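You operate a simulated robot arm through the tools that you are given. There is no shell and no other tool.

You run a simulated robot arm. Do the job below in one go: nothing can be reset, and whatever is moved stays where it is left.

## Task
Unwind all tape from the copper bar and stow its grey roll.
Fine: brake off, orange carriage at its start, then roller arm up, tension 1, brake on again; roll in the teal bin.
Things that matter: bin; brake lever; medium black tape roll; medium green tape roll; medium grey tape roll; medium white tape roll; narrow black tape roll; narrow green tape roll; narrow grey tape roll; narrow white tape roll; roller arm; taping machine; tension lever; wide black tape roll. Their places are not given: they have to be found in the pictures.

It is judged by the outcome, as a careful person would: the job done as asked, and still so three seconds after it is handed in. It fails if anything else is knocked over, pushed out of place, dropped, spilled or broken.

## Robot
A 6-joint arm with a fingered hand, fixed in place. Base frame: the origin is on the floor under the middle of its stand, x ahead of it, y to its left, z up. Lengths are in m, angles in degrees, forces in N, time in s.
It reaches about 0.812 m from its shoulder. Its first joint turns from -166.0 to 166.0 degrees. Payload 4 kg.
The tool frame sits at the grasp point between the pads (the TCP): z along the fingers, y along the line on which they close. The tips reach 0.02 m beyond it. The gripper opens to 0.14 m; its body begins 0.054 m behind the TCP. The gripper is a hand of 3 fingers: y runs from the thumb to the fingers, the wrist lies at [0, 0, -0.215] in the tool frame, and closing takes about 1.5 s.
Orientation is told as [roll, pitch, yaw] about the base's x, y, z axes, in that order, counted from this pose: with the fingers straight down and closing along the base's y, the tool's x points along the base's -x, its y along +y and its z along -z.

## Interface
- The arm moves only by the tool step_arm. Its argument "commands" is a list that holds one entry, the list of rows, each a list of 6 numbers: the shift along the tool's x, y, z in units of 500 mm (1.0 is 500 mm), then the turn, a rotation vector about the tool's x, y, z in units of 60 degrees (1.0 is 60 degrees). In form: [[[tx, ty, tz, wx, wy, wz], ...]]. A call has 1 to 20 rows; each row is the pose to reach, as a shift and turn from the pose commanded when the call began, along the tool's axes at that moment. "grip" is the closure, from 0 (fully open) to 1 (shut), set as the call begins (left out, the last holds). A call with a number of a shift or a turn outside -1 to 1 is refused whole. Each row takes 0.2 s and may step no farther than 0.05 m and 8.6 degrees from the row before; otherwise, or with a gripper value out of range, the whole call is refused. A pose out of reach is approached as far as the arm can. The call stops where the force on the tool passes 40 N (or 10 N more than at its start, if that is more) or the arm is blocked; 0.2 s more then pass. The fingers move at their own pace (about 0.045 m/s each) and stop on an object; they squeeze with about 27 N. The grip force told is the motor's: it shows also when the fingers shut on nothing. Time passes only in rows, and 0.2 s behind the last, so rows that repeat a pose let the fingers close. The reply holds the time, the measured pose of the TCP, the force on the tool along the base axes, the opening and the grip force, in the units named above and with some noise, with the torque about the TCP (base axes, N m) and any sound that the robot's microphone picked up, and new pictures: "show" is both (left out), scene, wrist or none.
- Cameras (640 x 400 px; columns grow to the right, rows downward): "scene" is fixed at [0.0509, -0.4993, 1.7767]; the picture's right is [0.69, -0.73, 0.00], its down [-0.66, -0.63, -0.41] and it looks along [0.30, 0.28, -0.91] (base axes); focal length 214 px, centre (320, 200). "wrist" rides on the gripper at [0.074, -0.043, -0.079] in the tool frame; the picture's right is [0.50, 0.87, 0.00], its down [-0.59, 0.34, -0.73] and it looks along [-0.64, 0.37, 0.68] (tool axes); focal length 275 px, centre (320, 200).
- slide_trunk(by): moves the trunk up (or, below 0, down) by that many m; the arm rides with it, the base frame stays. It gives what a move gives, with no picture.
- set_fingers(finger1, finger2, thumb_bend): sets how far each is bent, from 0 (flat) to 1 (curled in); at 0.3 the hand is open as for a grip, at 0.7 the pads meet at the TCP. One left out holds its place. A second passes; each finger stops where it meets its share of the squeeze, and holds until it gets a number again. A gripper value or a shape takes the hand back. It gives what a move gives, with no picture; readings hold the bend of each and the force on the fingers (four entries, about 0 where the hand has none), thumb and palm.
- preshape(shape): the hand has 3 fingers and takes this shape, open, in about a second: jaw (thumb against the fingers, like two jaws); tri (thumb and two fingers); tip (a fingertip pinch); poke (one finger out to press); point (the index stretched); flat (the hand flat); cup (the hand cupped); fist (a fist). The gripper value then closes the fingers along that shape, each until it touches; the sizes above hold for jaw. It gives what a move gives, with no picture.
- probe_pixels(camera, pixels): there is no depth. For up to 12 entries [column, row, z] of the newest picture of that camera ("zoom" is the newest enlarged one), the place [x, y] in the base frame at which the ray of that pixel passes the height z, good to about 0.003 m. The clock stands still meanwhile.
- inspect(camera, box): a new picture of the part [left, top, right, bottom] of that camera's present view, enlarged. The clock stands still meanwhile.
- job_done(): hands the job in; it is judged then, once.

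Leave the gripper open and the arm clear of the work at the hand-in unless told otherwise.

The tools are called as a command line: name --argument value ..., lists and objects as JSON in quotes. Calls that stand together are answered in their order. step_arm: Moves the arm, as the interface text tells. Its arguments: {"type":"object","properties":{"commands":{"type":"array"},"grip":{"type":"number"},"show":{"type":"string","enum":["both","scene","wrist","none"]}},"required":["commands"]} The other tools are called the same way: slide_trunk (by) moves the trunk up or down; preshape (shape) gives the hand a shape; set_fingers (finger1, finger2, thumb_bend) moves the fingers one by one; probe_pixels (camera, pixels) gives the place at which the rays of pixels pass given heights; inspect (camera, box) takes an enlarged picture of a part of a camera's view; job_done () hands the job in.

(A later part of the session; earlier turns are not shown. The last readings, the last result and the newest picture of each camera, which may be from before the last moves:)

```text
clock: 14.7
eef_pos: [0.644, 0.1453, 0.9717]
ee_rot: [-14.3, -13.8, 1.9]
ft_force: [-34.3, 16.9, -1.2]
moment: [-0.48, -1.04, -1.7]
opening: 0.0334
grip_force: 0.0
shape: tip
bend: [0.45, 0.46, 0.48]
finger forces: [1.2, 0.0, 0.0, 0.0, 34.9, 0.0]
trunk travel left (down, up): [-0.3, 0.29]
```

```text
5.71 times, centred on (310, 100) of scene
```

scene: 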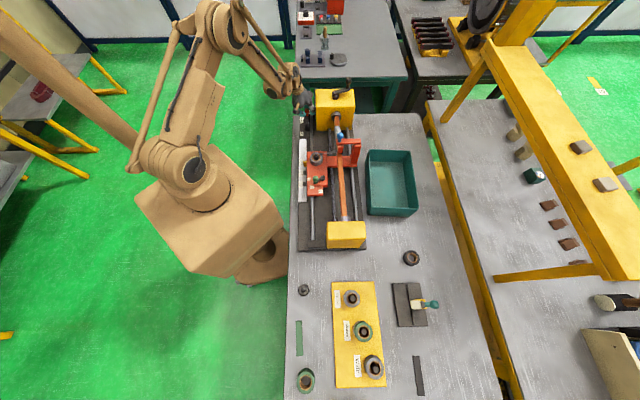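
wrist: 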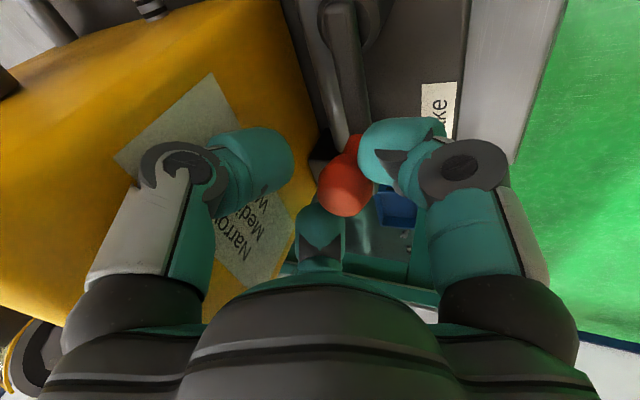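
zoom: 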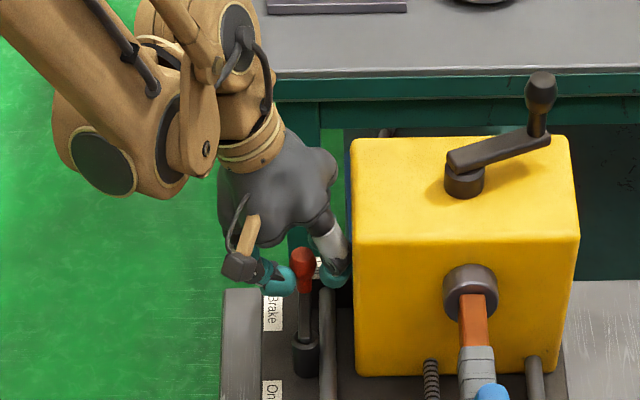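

The thumb, not the lever, met the headstock this time. The lever now appears parallel to the rail, pointing at "Off". I'll back the hand off slightly and check.

step_arm --commands '[[[0.012, 0.012, -0.0062, 0, 0, 0], [0.016, 0.016, -0.0082, 0, 0, 0]]]' --show "wrist"

inspect --camera "wrist" --box '[220, 0, 480, 260]'

inspect --camera "scene" --box '[290, 100, 330, 135]'

```text
clock: 15.3
eef_pos: [0.6387, 0.1498, 0.9705]
ee_rot: [-14.4, -13.8, 1.9]
ft_force: [-0.4, -0.2, 0.1]
moment: [-0.03, 0.03, -0.04]
opening: 0.0347
grip_force: 0.1
shape: tip
bend: [0.46, 0.46, 0.45]
finger forces: [0.0, 0.0, 0.0, 0.0, 0.0, 0.1]
trunk travel left (down, up): [-0.3, 0.29]
```

wrist: 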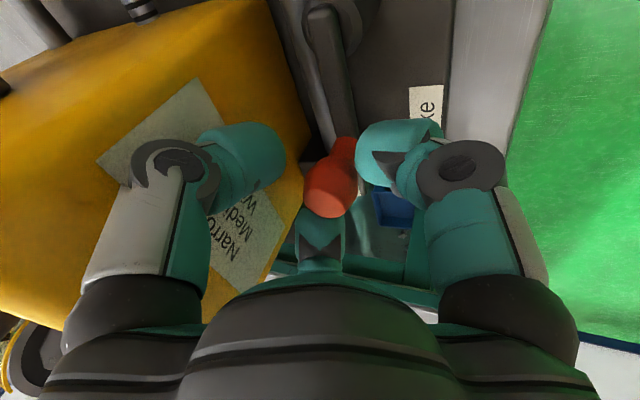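

```text
1.54 times, centred on (350, 130) of wrist
```

zoom: 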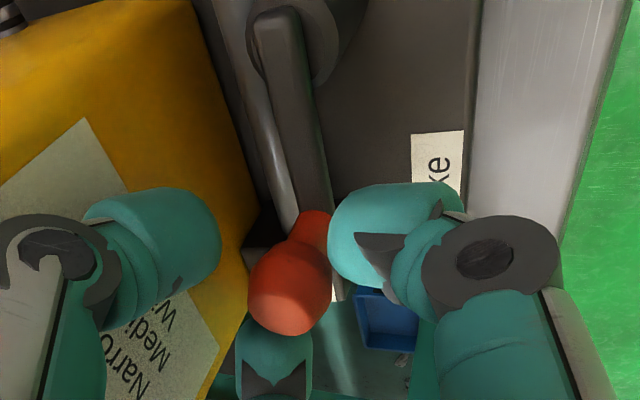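

```text
11.43 times, centred on (310, 118) of scene
```

zoom: 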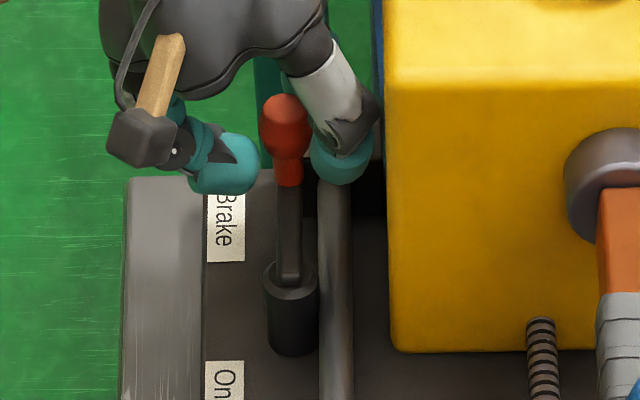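

The lever is now parallel to the rail. To make sure it's fully at Off, I'll close the ring to the knob's size and push gently further until I feel a stop.

step_arm --commands '[[[0, 0, 0, 0, 0, 0], [0, 0, 0, 0, 0, 0], [-0.0066, -0.0066, 0.0034, 0, 0, 0], [-0.0133, -0.0133, 0.0068, 0, 0, 0], [-0.02, -0.02, 0.0102, 0, 0, 0], [-0.0266, -0.0266, 0.0136, 0, 0, 0]]]' --grip 0.84

inspect --camera "scene" --box '[290, 100, 330, 135]'

```text
clock: 16.7
eef_pos: [0.6452, 0.1425, 0.9731]
ee_rot: [-14.1, -13.6, 1.7]
ft_force: [-28.3, 21.7, 2.2]
moment: [-0.66, -0.61, -1.0]
opening: 0.0214
grip_force: 0.0
shape: tip
bend: [0.48, 0.51, 0.54]
finger forces: [5.4, 0.0, 0.2, 0.0, 28.8, 0.1]
trunk travel left (down, up): [-0.3, 0.29]
stopped in row 6: the force on the tool passed its limit at 44 N (the readings are from after the stop); the commanded pose is now the measured one
```

scene: 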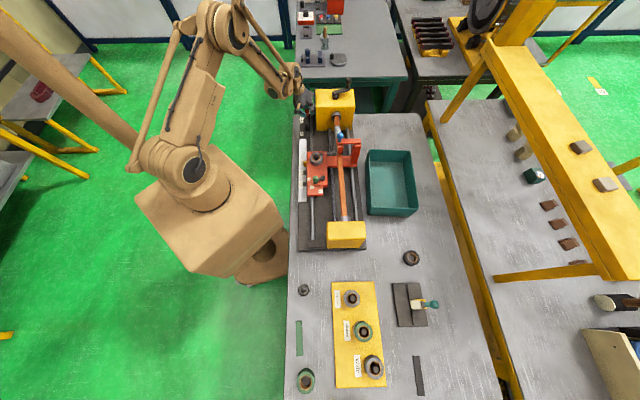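
wrist: 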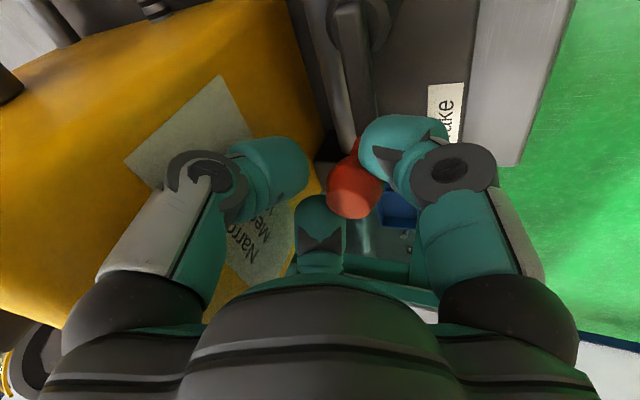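

```text
11.43 times, centred on (310, 118) of scene
```

zoom: 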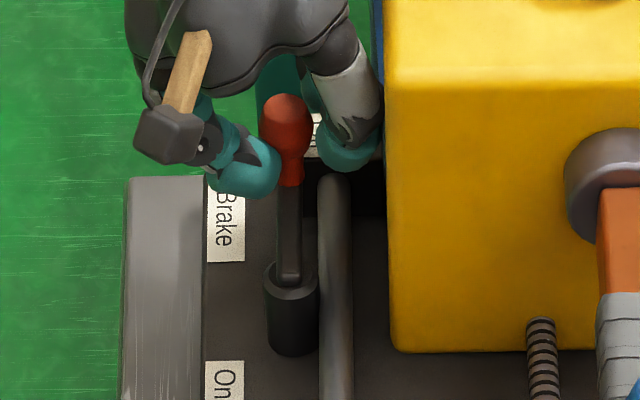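

The knob pressed on the finger with 5 N but the lever didn't move any more, so it's at its Off stop. I'll back off, open, and lift clear.

step_arm --commands '[[[0.0133, 0.0133, -0.0068, 0, 0, 0], [0.0133, 0.0133, -0.0068, 0, 0, 0]]]' --show "none"

step_arm --commands '[[[0, 0, 0, 0, 0, 0], [0, 0, 0, 0, 0, 0], [0, 0, 0, 0, 0, 0], [-0.0145, -0.0145, -0.0564, 0, 0, 0], [-0.029, -0.029, -0.1128, 0, 0, 0], [-0.0484, -0.0484, -0.188, 0, 0, 0], [-0.0678, -0.0678, -0.263, -0.0786, 0.0786, 0], [-0.0822, -0.0822, -0.3196, -0.1571, 0.1571, 0], [-0.0968, -0.0968, -0.376, -0.2357, 0.2357, 0]]]' --grip 0.5

inspect --camera "scene" --box '[270, 65, 350, 135]'

```text
clock: 17.3
eef_pos: [0.6423, 0.1454, 0.9704]
ee_rot: [-14.2, -13.6, 1.8]
ft_force: [-3.8, 0.3, -1.9]
moment: [-0.03, 0.03, 0.0]
opening: 0.0225
grip_force: 0.2
shape: tip
bend: [0.49, 0.51, 0.51]
finger forces: [3.6, 0.0, 0.0, 0.0, 0.0, 0.0]
trunk travel left (down, up): [-0.3, 0.29]
```

```text
clock: 18.2
eef_pos: [0.6387, 0.1497, 0.9821]
ee_rot: [-13.9, -13.4, 1.6]
ft_force: [-20.9, 28.1, 1.6]
moment: [-1.07, -0.75, -1.21]
opening: 0.0628
grip_force: 0.2
shape: tip
bend: [0.34, 0.34, 0.38]
finger forces: [0.0, 0.1, 0.0, 0.0, 34.7, 0.0]
trunk travel left (down, up): [-0.3, 0.29]
stopped in row 4: the force on the tool passed its limit at 41 N (the readings are from after the stop); the commanded pose is now the measured one
```

scene: 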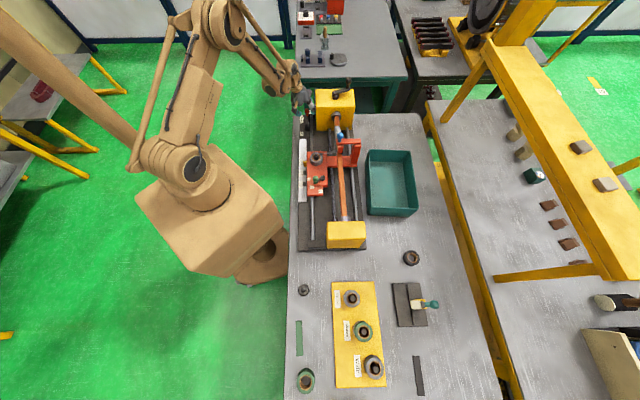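
wrist: 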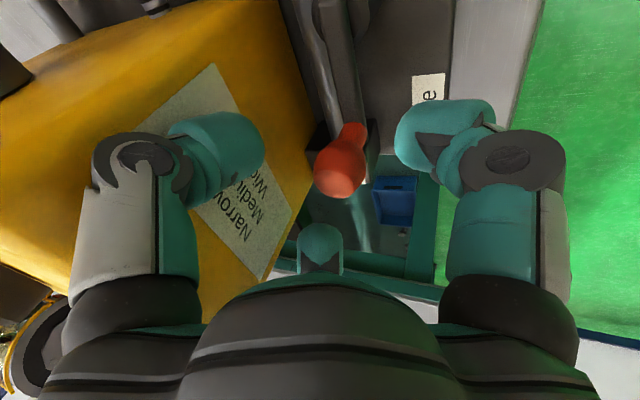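

```text
5.71 times, centred on (310, 100) of scene
```

zoom: 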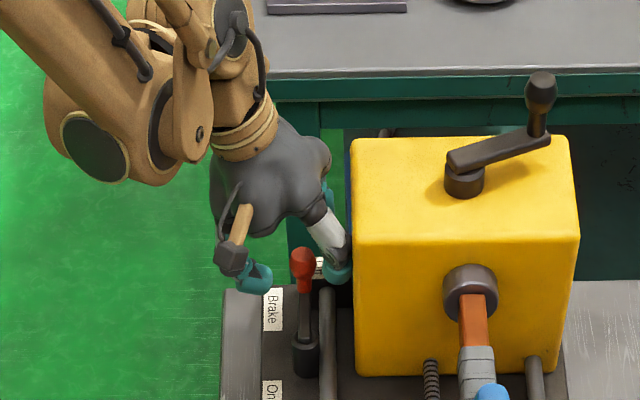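

The thumb opened against the headstock. I'll shift away by 1 cm and rise straight up.

step_arm --commands '[[[0.0133, 0.0133, -0.0068, 0, 0, 0], [0.006, 0.006, -0.035, 0, 0, 0], [-0.005, -0.005, -0.079, 0, 0, 0], [-0.02, -0.02, -0.135, 0, 0, 0], [-0.0351, -0.0351, -0.1948, 0, 0, 0], [-0.0545, -0.0545, -0.2698, -0.0786, 0.0786, 0], [-0.0689, -0.0689, -0.3264, -0.1571, 0.1571, 0], [-0.0835, -0.0835, -0.3828, -0.2357, 0.2357, 0]]]' --grip 0.5

inspect --camera "scene" --box '[270, 65, 350, 135]'

inspect --camera "wrist" --box '[160, 0, 480, 200]'

```text
clock: 20.0
eef_pos: [0.6364, 0.1512, 1.1835]
ee_rot: [0.5, 0.7, -0.1]
ft_force: [0.0, -0.6, -0.5]
moment: [0.01, 0.0, -0.01]
opening: 0.0697
grip_force: 0.0
shape: tip
bend: [0.34, 0.34, 0.33]
finger forces: [0.1, 0.1, 0.0, 0.0, 0.1, 0.0]
trunk travel left (down, up): [-0.3, 0.29]
```

scene: 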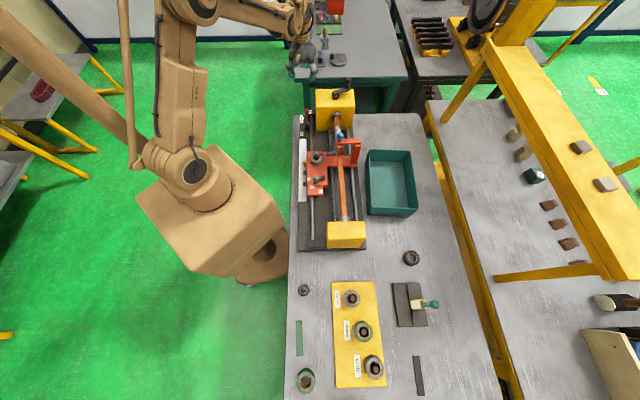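
wrist: 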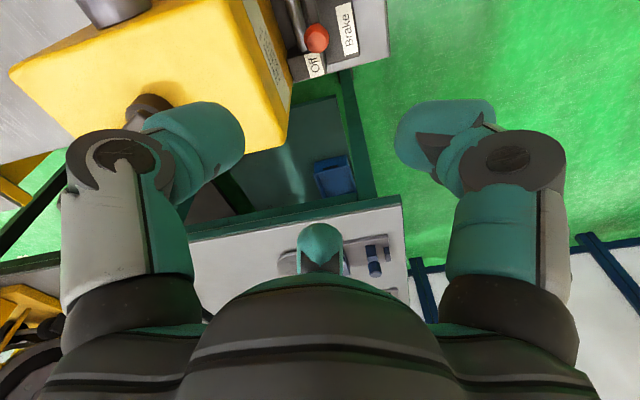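

```text
5.71 times, centred on (310, 100) of scene
```

zoom: 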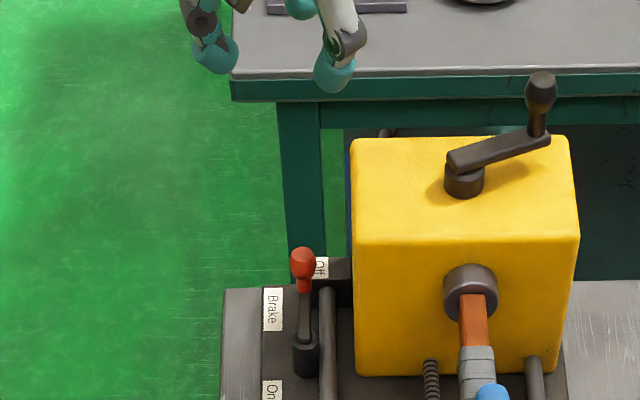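

```text
2.00 times, centred on (320, 100) of wrist
```

zoom: 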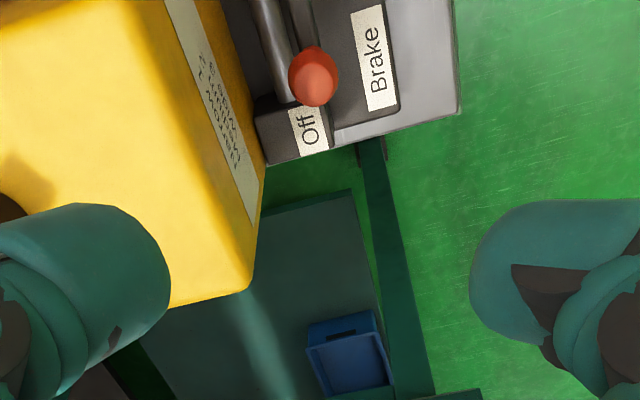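

Brake is at Off. Now the crank: I'll move over the headstock (0.70, 0.03, 1.25) for a closer look at its knob.

step_arm --commands '[[[-0.0318, -0.0606, -0.0333, 0, 0, 0], [-0.0636, -0.1212, -0.0665, 0, 0, 0], [-0.0954, -0.1818, -0.0998, 0, 0, 0], [-0.1272, -0.2424, -0.133, 0, 0, 0]]]'

inspect --camera "wrist" --box '[160, 30, 480, 230]'

```text
clock: 21.0
eef_pos: [0.699, 0.0299, 1.2473]
ee_rot: [0.5, 0.5, -0.1]
ft_force: [0.3, -0.2, 0.3]
moment: [0.03, -0.02, 0.0]
opening: 0.0699
grip_force: 0.0
shape: tip
bend: [0.34, 0.34, 0.33]
finger forces: [0.0, 0.1, 0.1, 0.0, 0.0, 0.1]
trunk travel left (down, up): [-0.3, 0.29]
```

scene: 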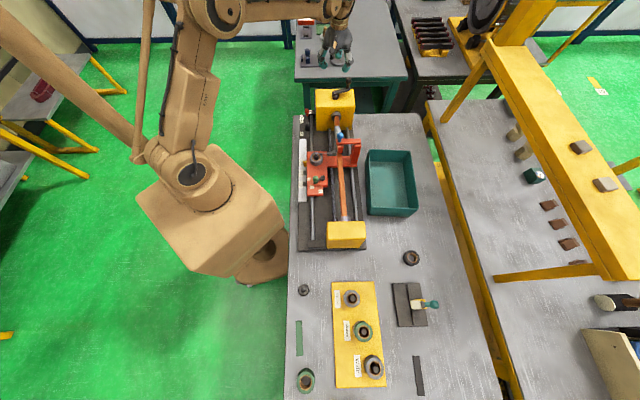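
wrist: 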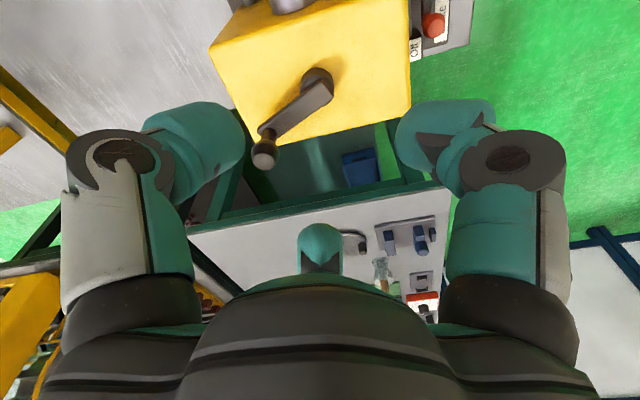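

```text
2.00 times, centred on (320, 130) of wrist
```

zoom: 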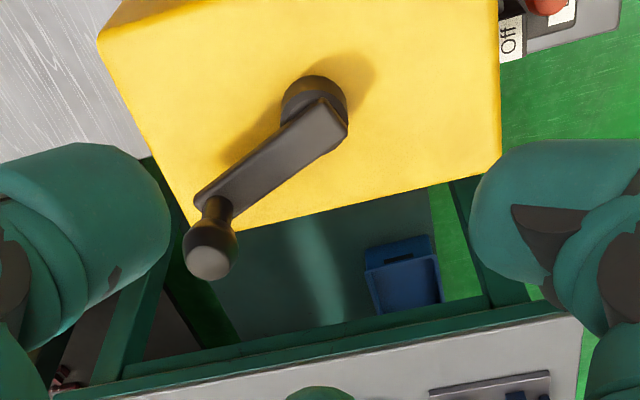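

I'll triangulate the crank's hub and knob from both views.

probe_pixels --camera "wrist" --pixels '[[265, 160, 1.1], [265, 160, 1.12], [265, 160, 1.14], [322.5, 85, 1.05], [322.5, 85, 1.07], [322.5, 85, 1.09], [267.5, 130, 1.05], [267.5, 130, 1.07], [267.5, 130, 1.09]]'

probe_pixels --camera "scene" --pixels '[[348.7, 80.4, 1.1], [348.7, 80.4, 1.12], [348.7, 80.4, 1.14], [335.4, 93, 1.05], [335.4, 93, 1.07], [335.4, 93, 1.09], [348.2, 89.5, 1.05], [348.2, 89.5, 1.07], [348.2, 89.5, 1.09]]'

```text
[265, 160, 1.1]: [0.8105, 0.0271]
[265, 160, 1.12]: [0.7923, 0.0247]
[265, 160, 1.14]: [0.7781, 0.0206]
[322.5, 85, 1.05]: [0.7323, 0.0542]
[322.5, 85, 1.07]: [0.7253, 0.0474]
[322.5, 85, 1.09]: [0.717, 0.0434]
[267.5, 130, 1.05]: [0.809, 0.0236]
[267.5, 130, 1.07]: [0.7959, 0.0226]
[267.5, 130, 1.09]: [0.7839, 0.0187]
```

```text
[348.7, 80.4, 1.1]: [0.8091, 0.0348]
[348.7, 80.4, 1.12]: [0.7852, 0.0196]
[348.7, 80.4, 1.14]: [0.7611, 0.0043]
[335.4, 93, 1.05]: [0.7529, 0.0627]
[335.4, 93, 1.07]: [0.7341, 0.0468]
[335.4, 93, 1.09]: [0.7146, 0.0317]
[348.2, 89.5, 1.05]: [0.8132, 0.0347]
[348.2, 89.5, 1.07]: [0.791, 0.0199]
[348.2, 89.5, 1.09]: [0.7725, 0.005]
```

Crank knob is at (0.798, 0.025, 1.07–1.125) and hub at (0.727, 0.046), so radius is about 0.074. I'll move above the knob at z 1.19, testing the reach.

step_arm --commands '[[[-0.05, -0.0025, 0.03, 0, 0, 0], [-0.1, -0.005, 0.06, 0, 0, 0], [-0.15, -0.0075, 0.09, 0, 0, 0], [-0.197, -0.01, 0.117, 0, 0, 0]]]'

inspect --camera "wrist" --box '[160, 30, 480, 230]'

```text
clock: 22.0
eef_pos: [0.8016, 0.0235, 1.1869]
ee_rot: [0.3, 0.6, -0.1]
ft_force: [-0.2, -0.2, 0.3]
moment: [0.03, 0.0, -0.01]
opening: 0.0698
grip_force: 0.1
shape: tip
bend: [0.34, 0.34, 0.33]
finger forces: [0.0, 0.0, 0.1, 0.1, 0.0, 0.1]
trunk travel left (down, up): [-0.3, 0.29]
```

scene: 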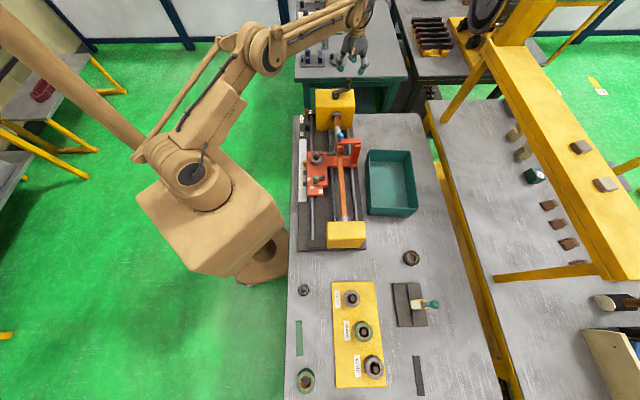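
wrist: 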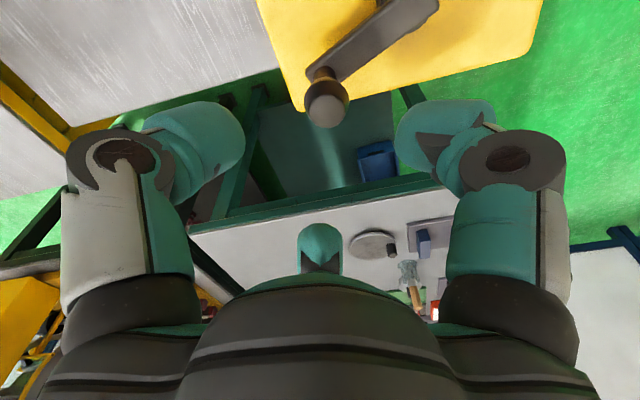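

```text
2.00 times, centred on (320, 130) of wrist
```

zoom: 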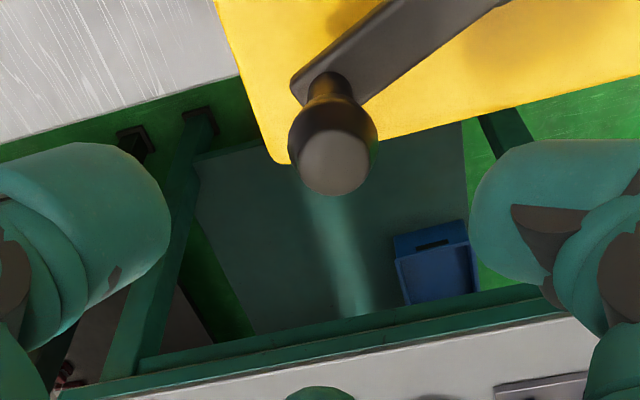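

The reach is fine. I'll probe the knob top at wrist (327,110).

probe_pixels --camera "wrist" --pixels '[[327, 103, 1.11], [327, 112, 1.12], [327, 112, 1.125], [324, 72, 1.07]]'

```text
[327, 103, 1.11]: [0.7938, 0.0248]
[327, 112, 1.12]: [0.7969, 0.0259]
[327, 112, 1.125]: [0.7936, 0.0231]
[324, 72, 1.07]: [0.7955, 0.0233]
```

Knob is at (0.796, 0.025). I'll descend around it to TCP z about 1.108.

step_arm --commands '[[[0.007, 0.002, 0.05, 0, 0, 0], [0.007, 0.002, 0.1, 0, 0, 0], [0.007, 0.002, 0.156, 0, 0, 0]]]'

inspect --camera "wrist" --box '[160, 50, 480, 250]'

```text
clock: 22.8
eef_pos: [0.7957, 0.0249, 1.109]
ee_rot: [0.3, 0.5, -0.1]
ft_force: [0.6, 0.5, -1.0]
moment: [0.0, 0.01, 0.02]
opening: 0.0695
grip_force: 0.0
shape: tip
bend: [0.34, 0.34, 0.33]
finger forces: [0.1, 0.0, 0.0, 0.0, 0.1, 0.1]
trunk travel left (down, up): [-0.3, 0.29]
```

scene: 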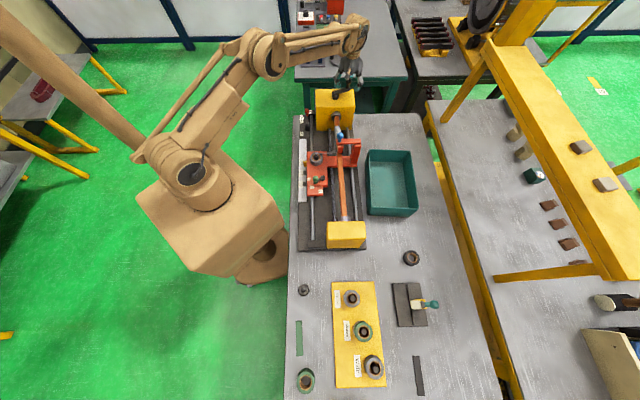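
wrist: 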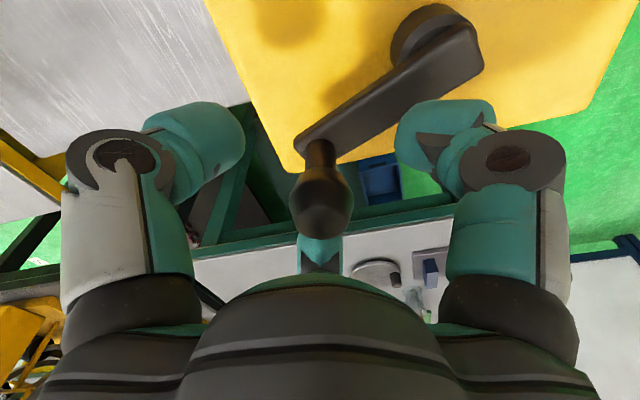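

```text
2.00 times, centred on (320, 150) of wrist
```

zoom: 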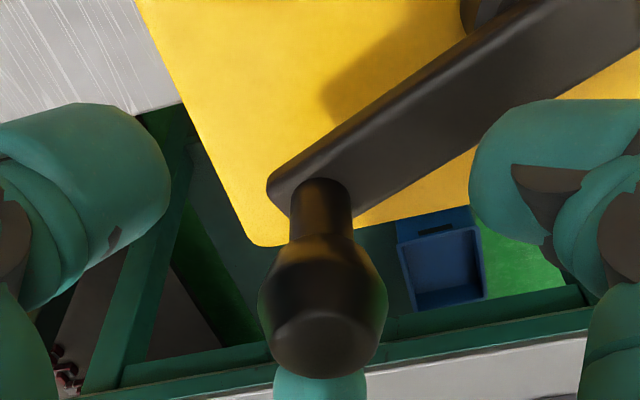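

The knob is centred. I'll close onto it to learn its width, and probe the hub from this view.

probe_pixels --camera "wrist" --pixels '[[440, 50, 1.07], [450, 60, 1.07], [432, 32, 1.045], [318, 147, 1.07]]'

step_arm --commands '[[[0, 0, 0, 0, 0, 0], [0, 0, 0, 0, 0, 0], [0, 0, 0, 0, 0, 0], [0, 0, 0, 0, 0, 0], [0, 0, 0, 0, 0, 0]]]' --grip 1.0 --show "wrist"

```text
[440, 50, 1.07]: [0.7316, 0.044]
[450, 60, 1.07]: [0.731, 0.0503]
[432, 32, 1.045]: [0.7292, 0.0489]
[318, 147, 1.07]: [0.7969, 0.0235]
```

```text
clock: 24.0
eef_pos: [0.7939, 0.0255, 1.1088]
ee_rot: [0.4, 0.8, -0.1]
ft_force: [-5.4, 1.0, -15.4]
moment: [-0.01, 0.0, 0.03]
opening: 0.0152
grip_force: 27.3
shape: tip
bend: [0.64, 0.64, 0.57]
finger forces: [24.6, 22.6, 0.0, 0.0, 21.5, 0.0]
trunk travel left (down, up): [-0.3, 0.29]
```

wrist: 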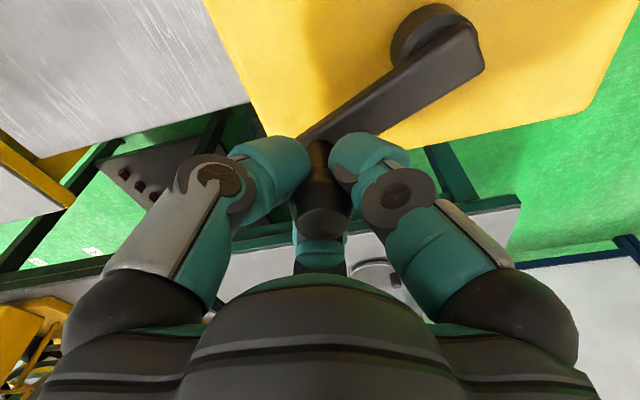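

Fingers hold the knob's neck (opening 0.015). I'll loosen into a cage and turn the crank about 40° counter-clockwise as a test, watching the carriage.

step_arm --commands '[[[0, 0, 0, 0, 0, 0], [0, 0, 0, 0, 0, 0], [-0.0058, 0.0236, 0, 0, 0, 0], [-0.0074, 0.048, 0, 0, 0, 0], [-0.0046, 0.0722, 0, 0, 0, 0], [0.0022, 0.0956, 0, 0, 0, 0]]]' --grip 0.83

inspect --camera "scene" --box '[280, 75, 400, 205]'

```text
clock: 25.4
eef_pos: [0.7912, 0.0759, 1.1096]
ee_rot: [0.7, 0.7, 0.2]
ft_force: [-0.4, 0.3, -1.0]
moment: [-0.01, -0.01, 0.0]
opening: 0.0235
grip_force: 0.0
shape: tip
bend: [0.51, 0.51, 0.5]
finger forces: [0.1, 0.0, 0.0, 0.1, 0.5, 0.0]
trunk travel left (down, up): [-0.3, 0.29]
```

scene: 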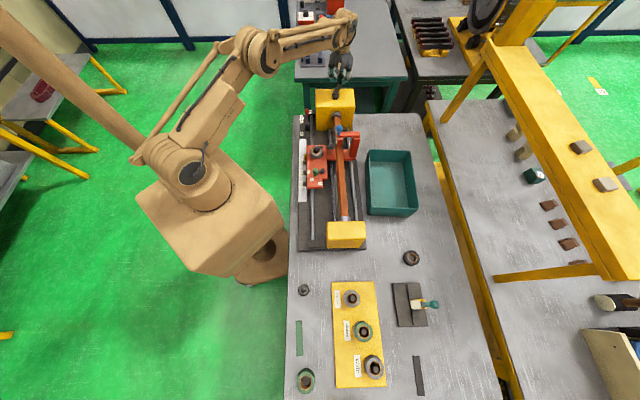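
wrist: 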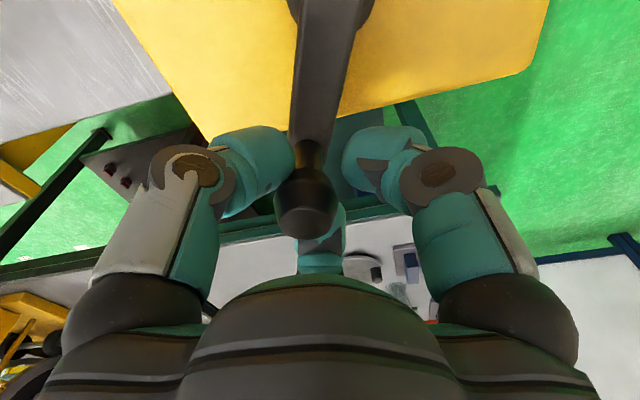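

```text
3.08 times, centred on (340, 140) of scene
```

zoom: 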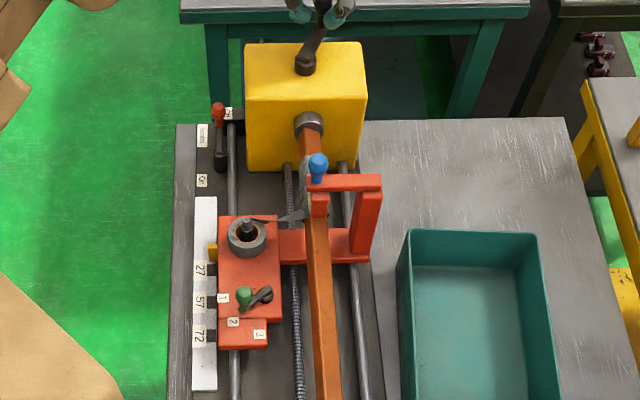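

The carriage moved towards the headstock, so this is the right direction. I'll continue counter-clockwise by another 70°.

step_arm --commands '[[[0.01, 0.021, 0, 0, 0, 0], [0.0244, 0.0404, 0, 0, 0, 0], [0.042, 0.0572, 0, 0, 0, 0], [0.0622, 0.0706, 0, 0, 0, 0], [0.0844, 0.0804, 0, 0, 0, 0], [0.108, 0.086, 0, 0, 0, 0], [0.1322, 0.0876, 0, 0, 0, 0]]]'

inspect --camera "scene" --box '[280, 75, 400, 205]'

```text
clock: 27.0
eef_pos: [0.7275, 0.1199, 1.1107]
ee_rot: [0.4, 0.6, 0.0]
ft_force: [-0.3, -0.2, 0.5]
moment: [-0.02, -0.02, -0.03]
opening: 0.0238
grip_force: 0.1
shape: tip
bend: [0.51, 0.51, 0.5]
finger forces: [0.0, 0.0, 0.1, 0.1, 0.1, 0.0]
trunk travel left (down, up): [-0.3, 0.29]
```

scene: 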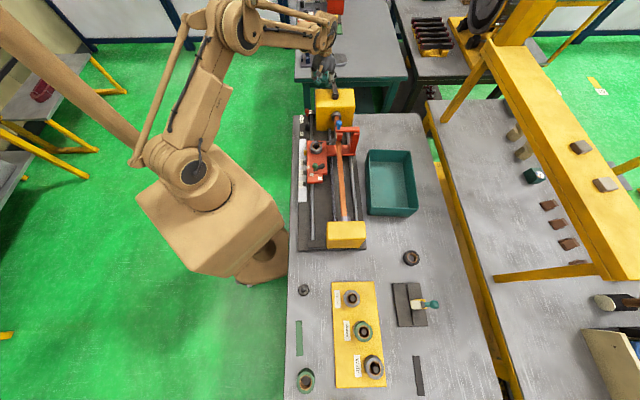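
wrist: 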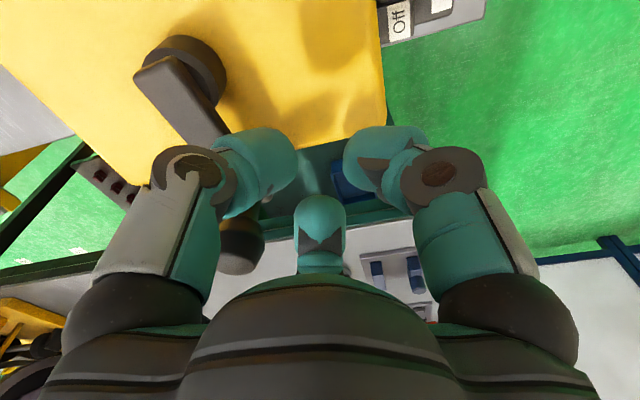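

```text
3.08 times, centred on (340, 140) of scene
```

zoom: 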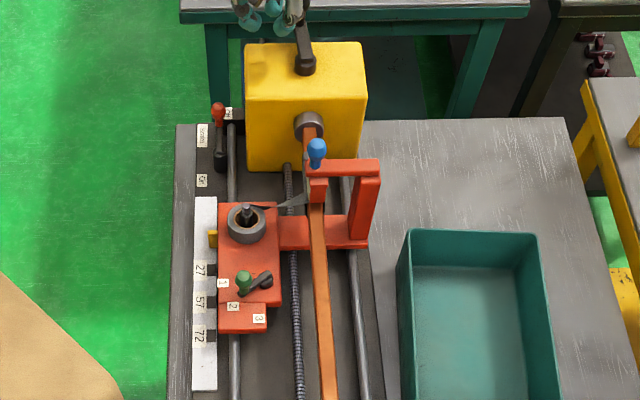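

The knob slipped out of the loose ring. The crank now points along the bar (about 45°) and the carriage moved further. I'll rise, open, and look again to regrasp more firmly.

step_arm --commands '[[[0, 0, -0.05, 0, 0, 0], [0, 0, -0.1, 0, 0, 0], [0, 0, -0.16, 0, 0, 0], [-0.05, -0.03, -0.16, 0, 0, 0], [-0.1, -0.06, -0.16, 0, 0, 0]]]' --grip 0.5

inspect --camera "wrist" --box '[160, 30, 480, 230]'

inspect --camera "scene" --box '[280, 75, 400, 205]'

```text
clock: 28.2
eef_pos: [0.7779, 0.0866, 1.1891]
ee_rot: [0.5, 0.6, -0.1]
ft_force: [-0.3, -0.3, 0.7]
moment: [0.01, -0.04, -0.05]
opening: 0.0699
grip_force: 0.1
shape: tip
bend: [0.34, 0.34, 0.33]
finger forces: [0.0, 0.0, 0.1, 0.0, 0.0, 0.0]
trunk travel left (down, up): [-0.3, 0.29]
```

scene: 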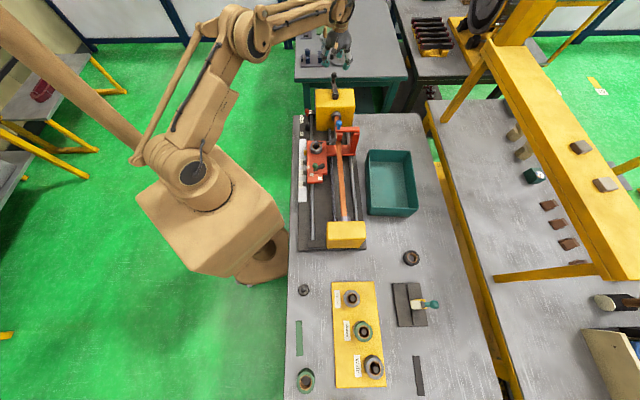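
wrist: 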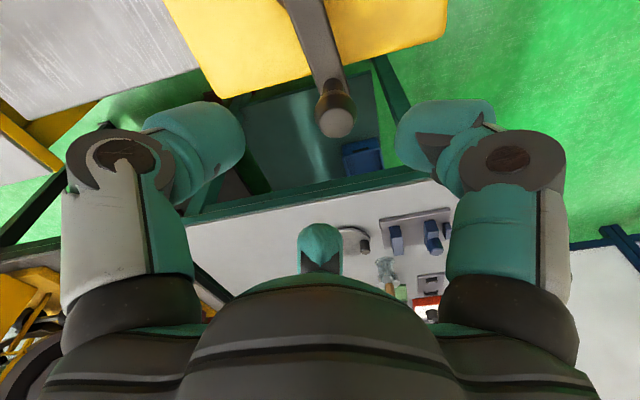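

```text
2.00 times, centred on (320, 130) of wrist
```

zoom: 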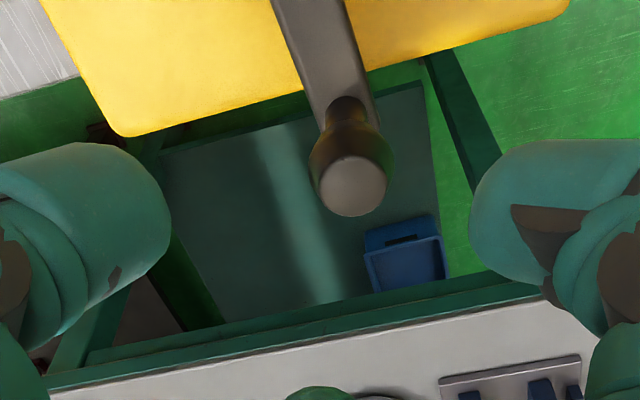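

```text
3.08 times, centred on (340, 140) of scene
```

zoom: 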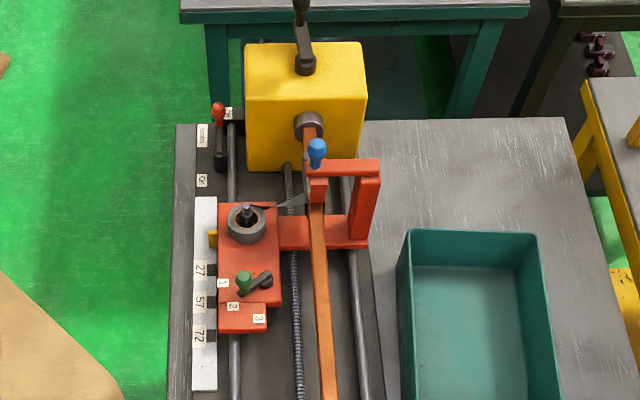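

The knob top shows at wrist (336,124). I'll probe it.

probe_pixels --camera "wrist" --pixels '[[336, 124, 1.125], [335, 114, 1.11], [333.5, 83, 1.07], [336, 124, 1.12]]'

inspect --camera "scene" --box '[295, 105, 375, 185]'

```text
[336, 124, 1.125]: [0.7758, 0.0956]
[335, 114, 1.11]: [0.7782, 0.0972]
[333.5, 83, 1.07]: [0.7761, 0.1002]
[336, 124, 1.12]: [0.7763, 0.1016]
```

```text
5.00 times, centred on (335, 145) of scene
```

zoom: 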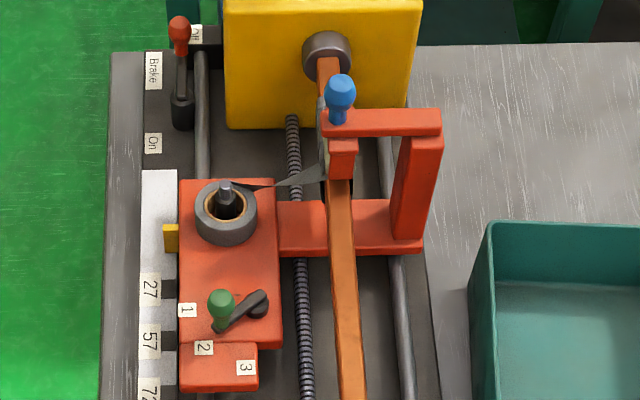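

probe_pixels --camera "scene" --pixels '[[305.1, 164.3, 0.93], [305.2, 152.6, 0.93], [299.0, 145.0, 0.9], [338, 126, 1.0], [337, 132, 1.0], [337, 118, 1.0], [293, 111.5, 0.9]]'

step_arm --commands '[[[0, 0.012, 0.04, 0, 0, 0], [0, 0.024, 0.08, 0, 0, 0], [0, 0.024, 0.12, 0, 0, 0], [0, 0.024, 0.162, 0, 0, 0]]]'

inspect --camera "wrist" --box '[160, 50, 480, 250]'

```text
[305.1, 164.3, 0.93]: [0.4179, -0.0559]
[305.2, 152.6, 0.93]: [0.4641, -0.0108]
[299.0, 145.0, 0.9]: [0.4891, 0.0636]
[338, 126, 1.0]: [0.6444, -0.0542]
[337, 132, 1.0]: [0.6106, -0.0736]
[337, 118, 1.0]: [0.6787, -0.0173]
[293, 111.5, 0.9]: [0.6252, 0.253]
```

```text
clock: 29.2
eef_pos: [0.7787, 0.1006, 1.1096]
ee_rot: [0.3, 0.7, 0.0]
ft_force: [-0.1, -0.1, -0.2]
moment: [-0.03, 0.0, 0.03]
opening: 0.0698
grip_force: 0.1
shape: tip
bend: [0.34, 0.34, 0.33]
finger forces: [0.1, 0.0, 0.0, 0.1, 0.1, 0.0]
trunk travel left (down, up): [-0.3, 0.29]
```

scene: 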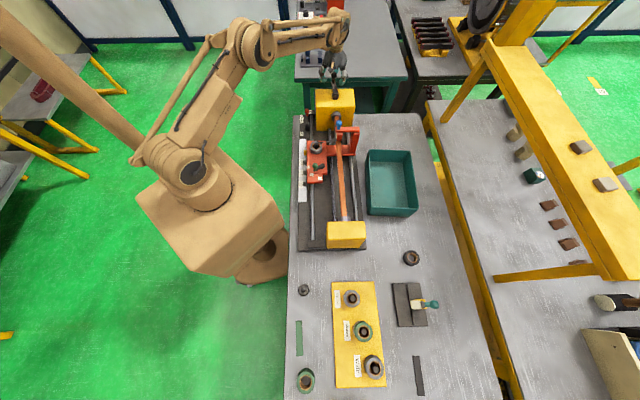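
wrist: 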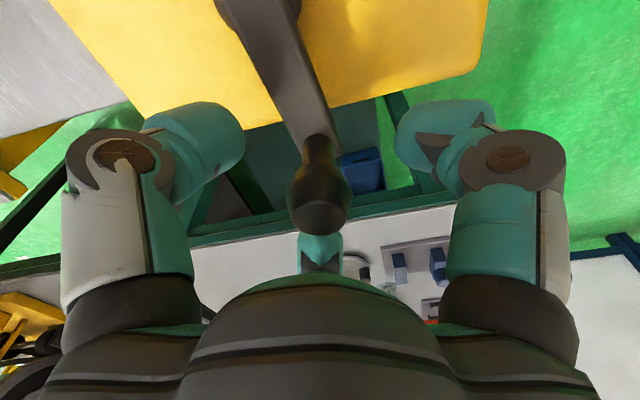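

```text
2.00 times, centred on (320, 150) of wrist
```

zoom: 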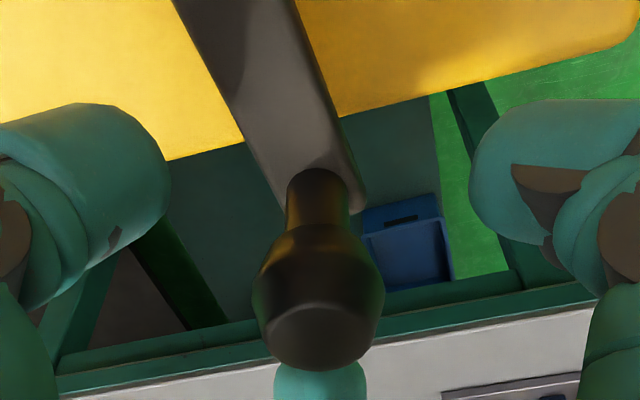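

The pointer has moved 0.0645 m over 65° of crank. The knob is centred again, so I'll close firmly this time.

step_arm --commands '[[[0, 0, 0, 0, 0, 0], [0, 0, 0, 0, 0, 0], [0, 0, 0, 0, 0, 0], [0, 0, 0, 0, 0, 0], [0, 0, 0, 0, 0, 0]]]' --grip 1.0 --show "wrist"

```text
clock: 30.4
eef_pos: [0.7787, 0.1012, 1.1102]
ee_rot: [0.4, 0.6, -0.1]
ft_force: [-4.2, -2.1, -14.2]
moment: [-0.11, -0.04, -0.05]
opening: 0.0169
grip_force: 26.8
shape: tip
bend: [0.65, 0.66, 0.54]
finger forces: [25.6, 21.6, 0.0, 0.1, 22.1, 0.1]
trunk travel left (down, up): [-0.3, 0.29]
```

wrist: 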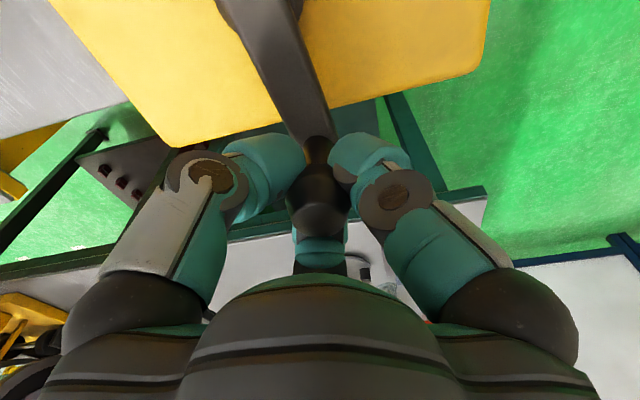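

Firmly gripped. I'll turn the crank on counter-clockwise by 32°, rotating the hand with it.

step_arm --commands '[[[0.0152, 0.0122, 0, 0, 0, -0.1333], [0.0322, 0.0222, 0, 0, 0, -0.2667], [0.0502, 0.0298, 0, 0, 0, -0.4], [0.0692, 0.0348, 0, 0, 0, -0.5333]]]'

inspect --camera "scene" --box '[295, 85, 375, 165]'

```text
clock: 31.4
eef_pos: [0.7423, 0.1157, 1.1095]
ee_rot: [0.9, 0.4, 31.9]
ft_force: [-8.8, -8.6, -22.6]
moment: [-0.09, -0.15, 0.17]
opening: 0.0174
grip_force: 27.1
shape: tip
bend: [0.65, 0.66, 0.54]
finger forces: [27.8, 21.1, 0.1, 0.1, 24.2, 0.1]
trunk travel left (down, up): [-0.3, 0.29]
```

scene: 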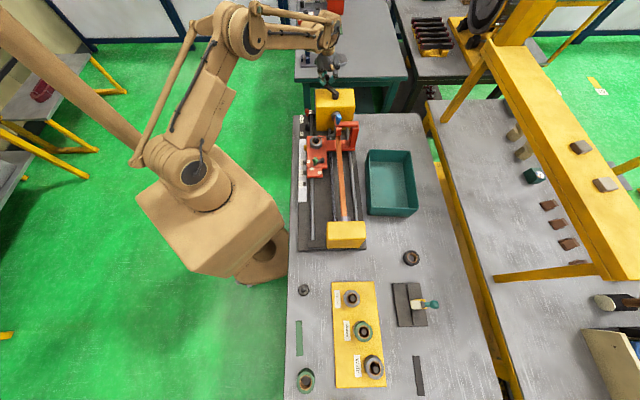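
wrist: 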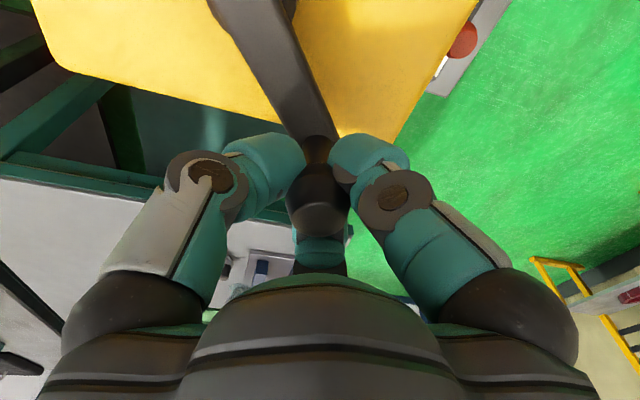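

```text
5.00 times, centred on (335, 125) of scene
```

zoom: 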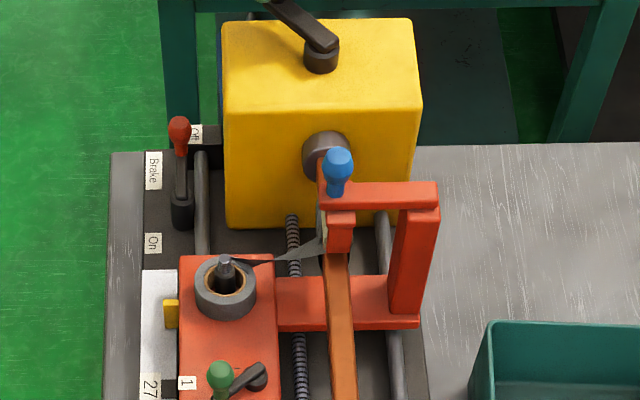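

The carriage keeps moving (pointer now at row ~147.6). I'll continue another 32°.

step_arm --commands '[[[0.0152, 0.0122, 0, 0, 0, -0.1333], [0.0322, 0.0222, 0, 0, 0, -0.2667], [0.0502, 0.0298, 0, 0, 0, -0.4], [0.0692, 0.0348, 0, 0, 0, -0.5333]]]'

inspect --camera "scene" --box '[295, 85, 375, 165]'

```text
clock: 32.4
eef_pos: [0.7036, 0.1091, 1.1092]
ee_rot: [0.9, -0.2, 64.0]
ft_force: [3.5, -18.9, -12.8]
moment: [-0.07, -0.21, 0.22]
opening: 0.0174
grip_force: 27.0
shape: tip
bend: [0.65, 0.67, 0.54]
finger forces: [25.6, 20.6, 0.0, 0.0, 25.7, 0.1]
trunk travel left (down, up): [-0.3, 0.29]
```

scene: 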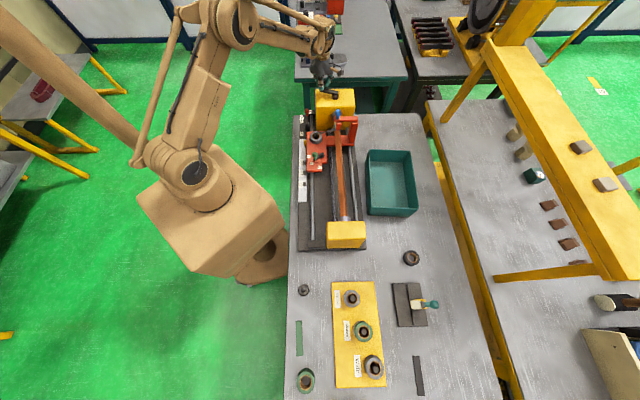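
wrist: 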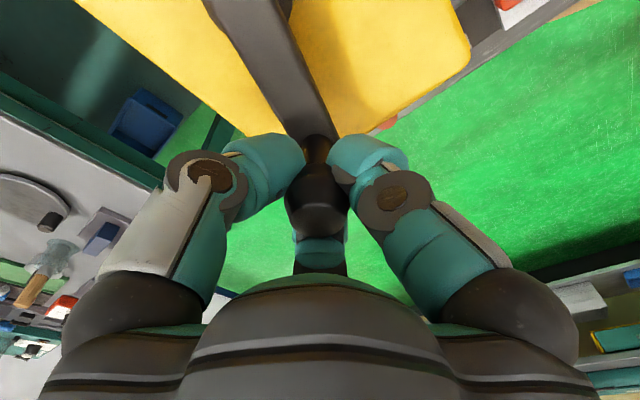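

```text
5.00 times, centred on (335, 125) of scene
```

zoom: 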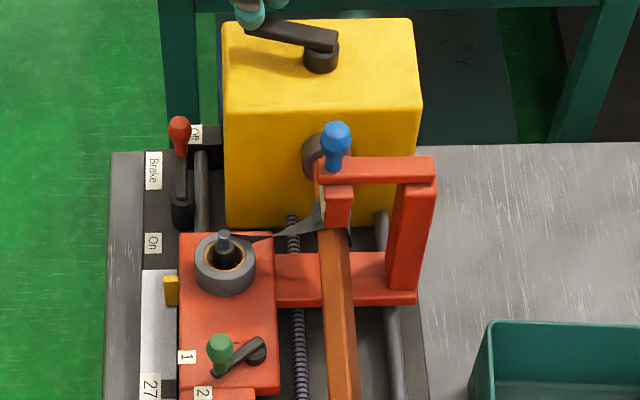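

The pointer is now at row 143 and force has a small radial part, so I refit the circle to centre (0.733, 0.0486), r 0.0673. Continuing 16° more.

step_arm --commands '[[[0.026, 0.0087, 0, 0, 0, -0.1333], [0.0429, 0.0169, 0, 0, 0, -0.2667]]]'

inspect --camera "scene" --box '[295, 85, 375, 165]'

```text
clock: 33.0
eef_pos: [0.6886, 0.098, 1.1081]
ee_rot: [0.9, -0.3, 79.9]
ft_force: [2.1, -8.2, -12.8]
moment: [0.01, -0.18, 0.27]
opening: 0.0176
grip_force: 27.1
shape: tip
bend: [0.65, 0.67, 0.54]
finger forces: [25.5, 22.7, 0.1, 0.1, 25.5, 0.0]
trunk travel left (down, up): [-0.3, 0.29]
```

scene: 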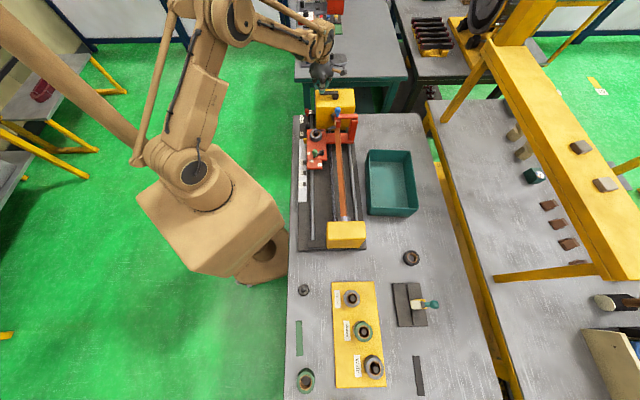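
wrist: 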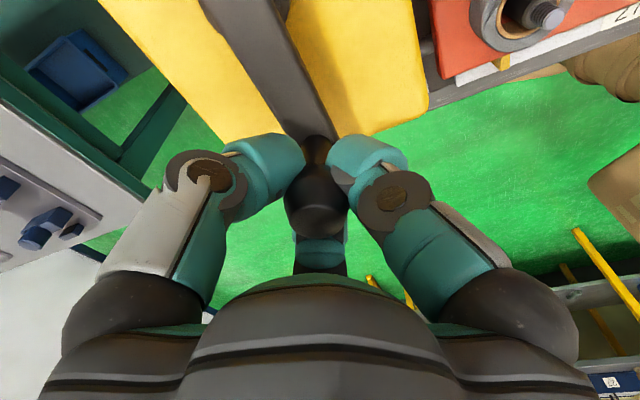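

```text
5.00 times, centred on (335, 125) of scene
```

zoom: 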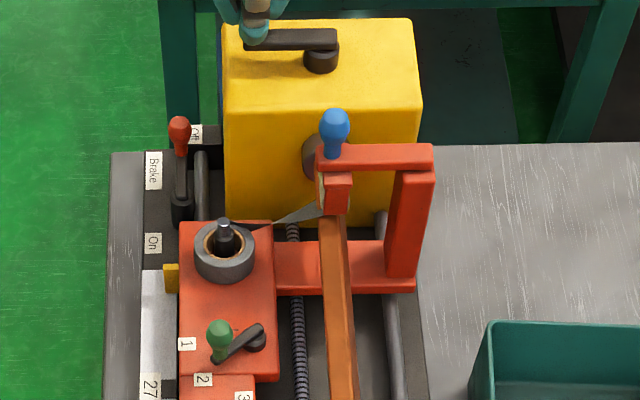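

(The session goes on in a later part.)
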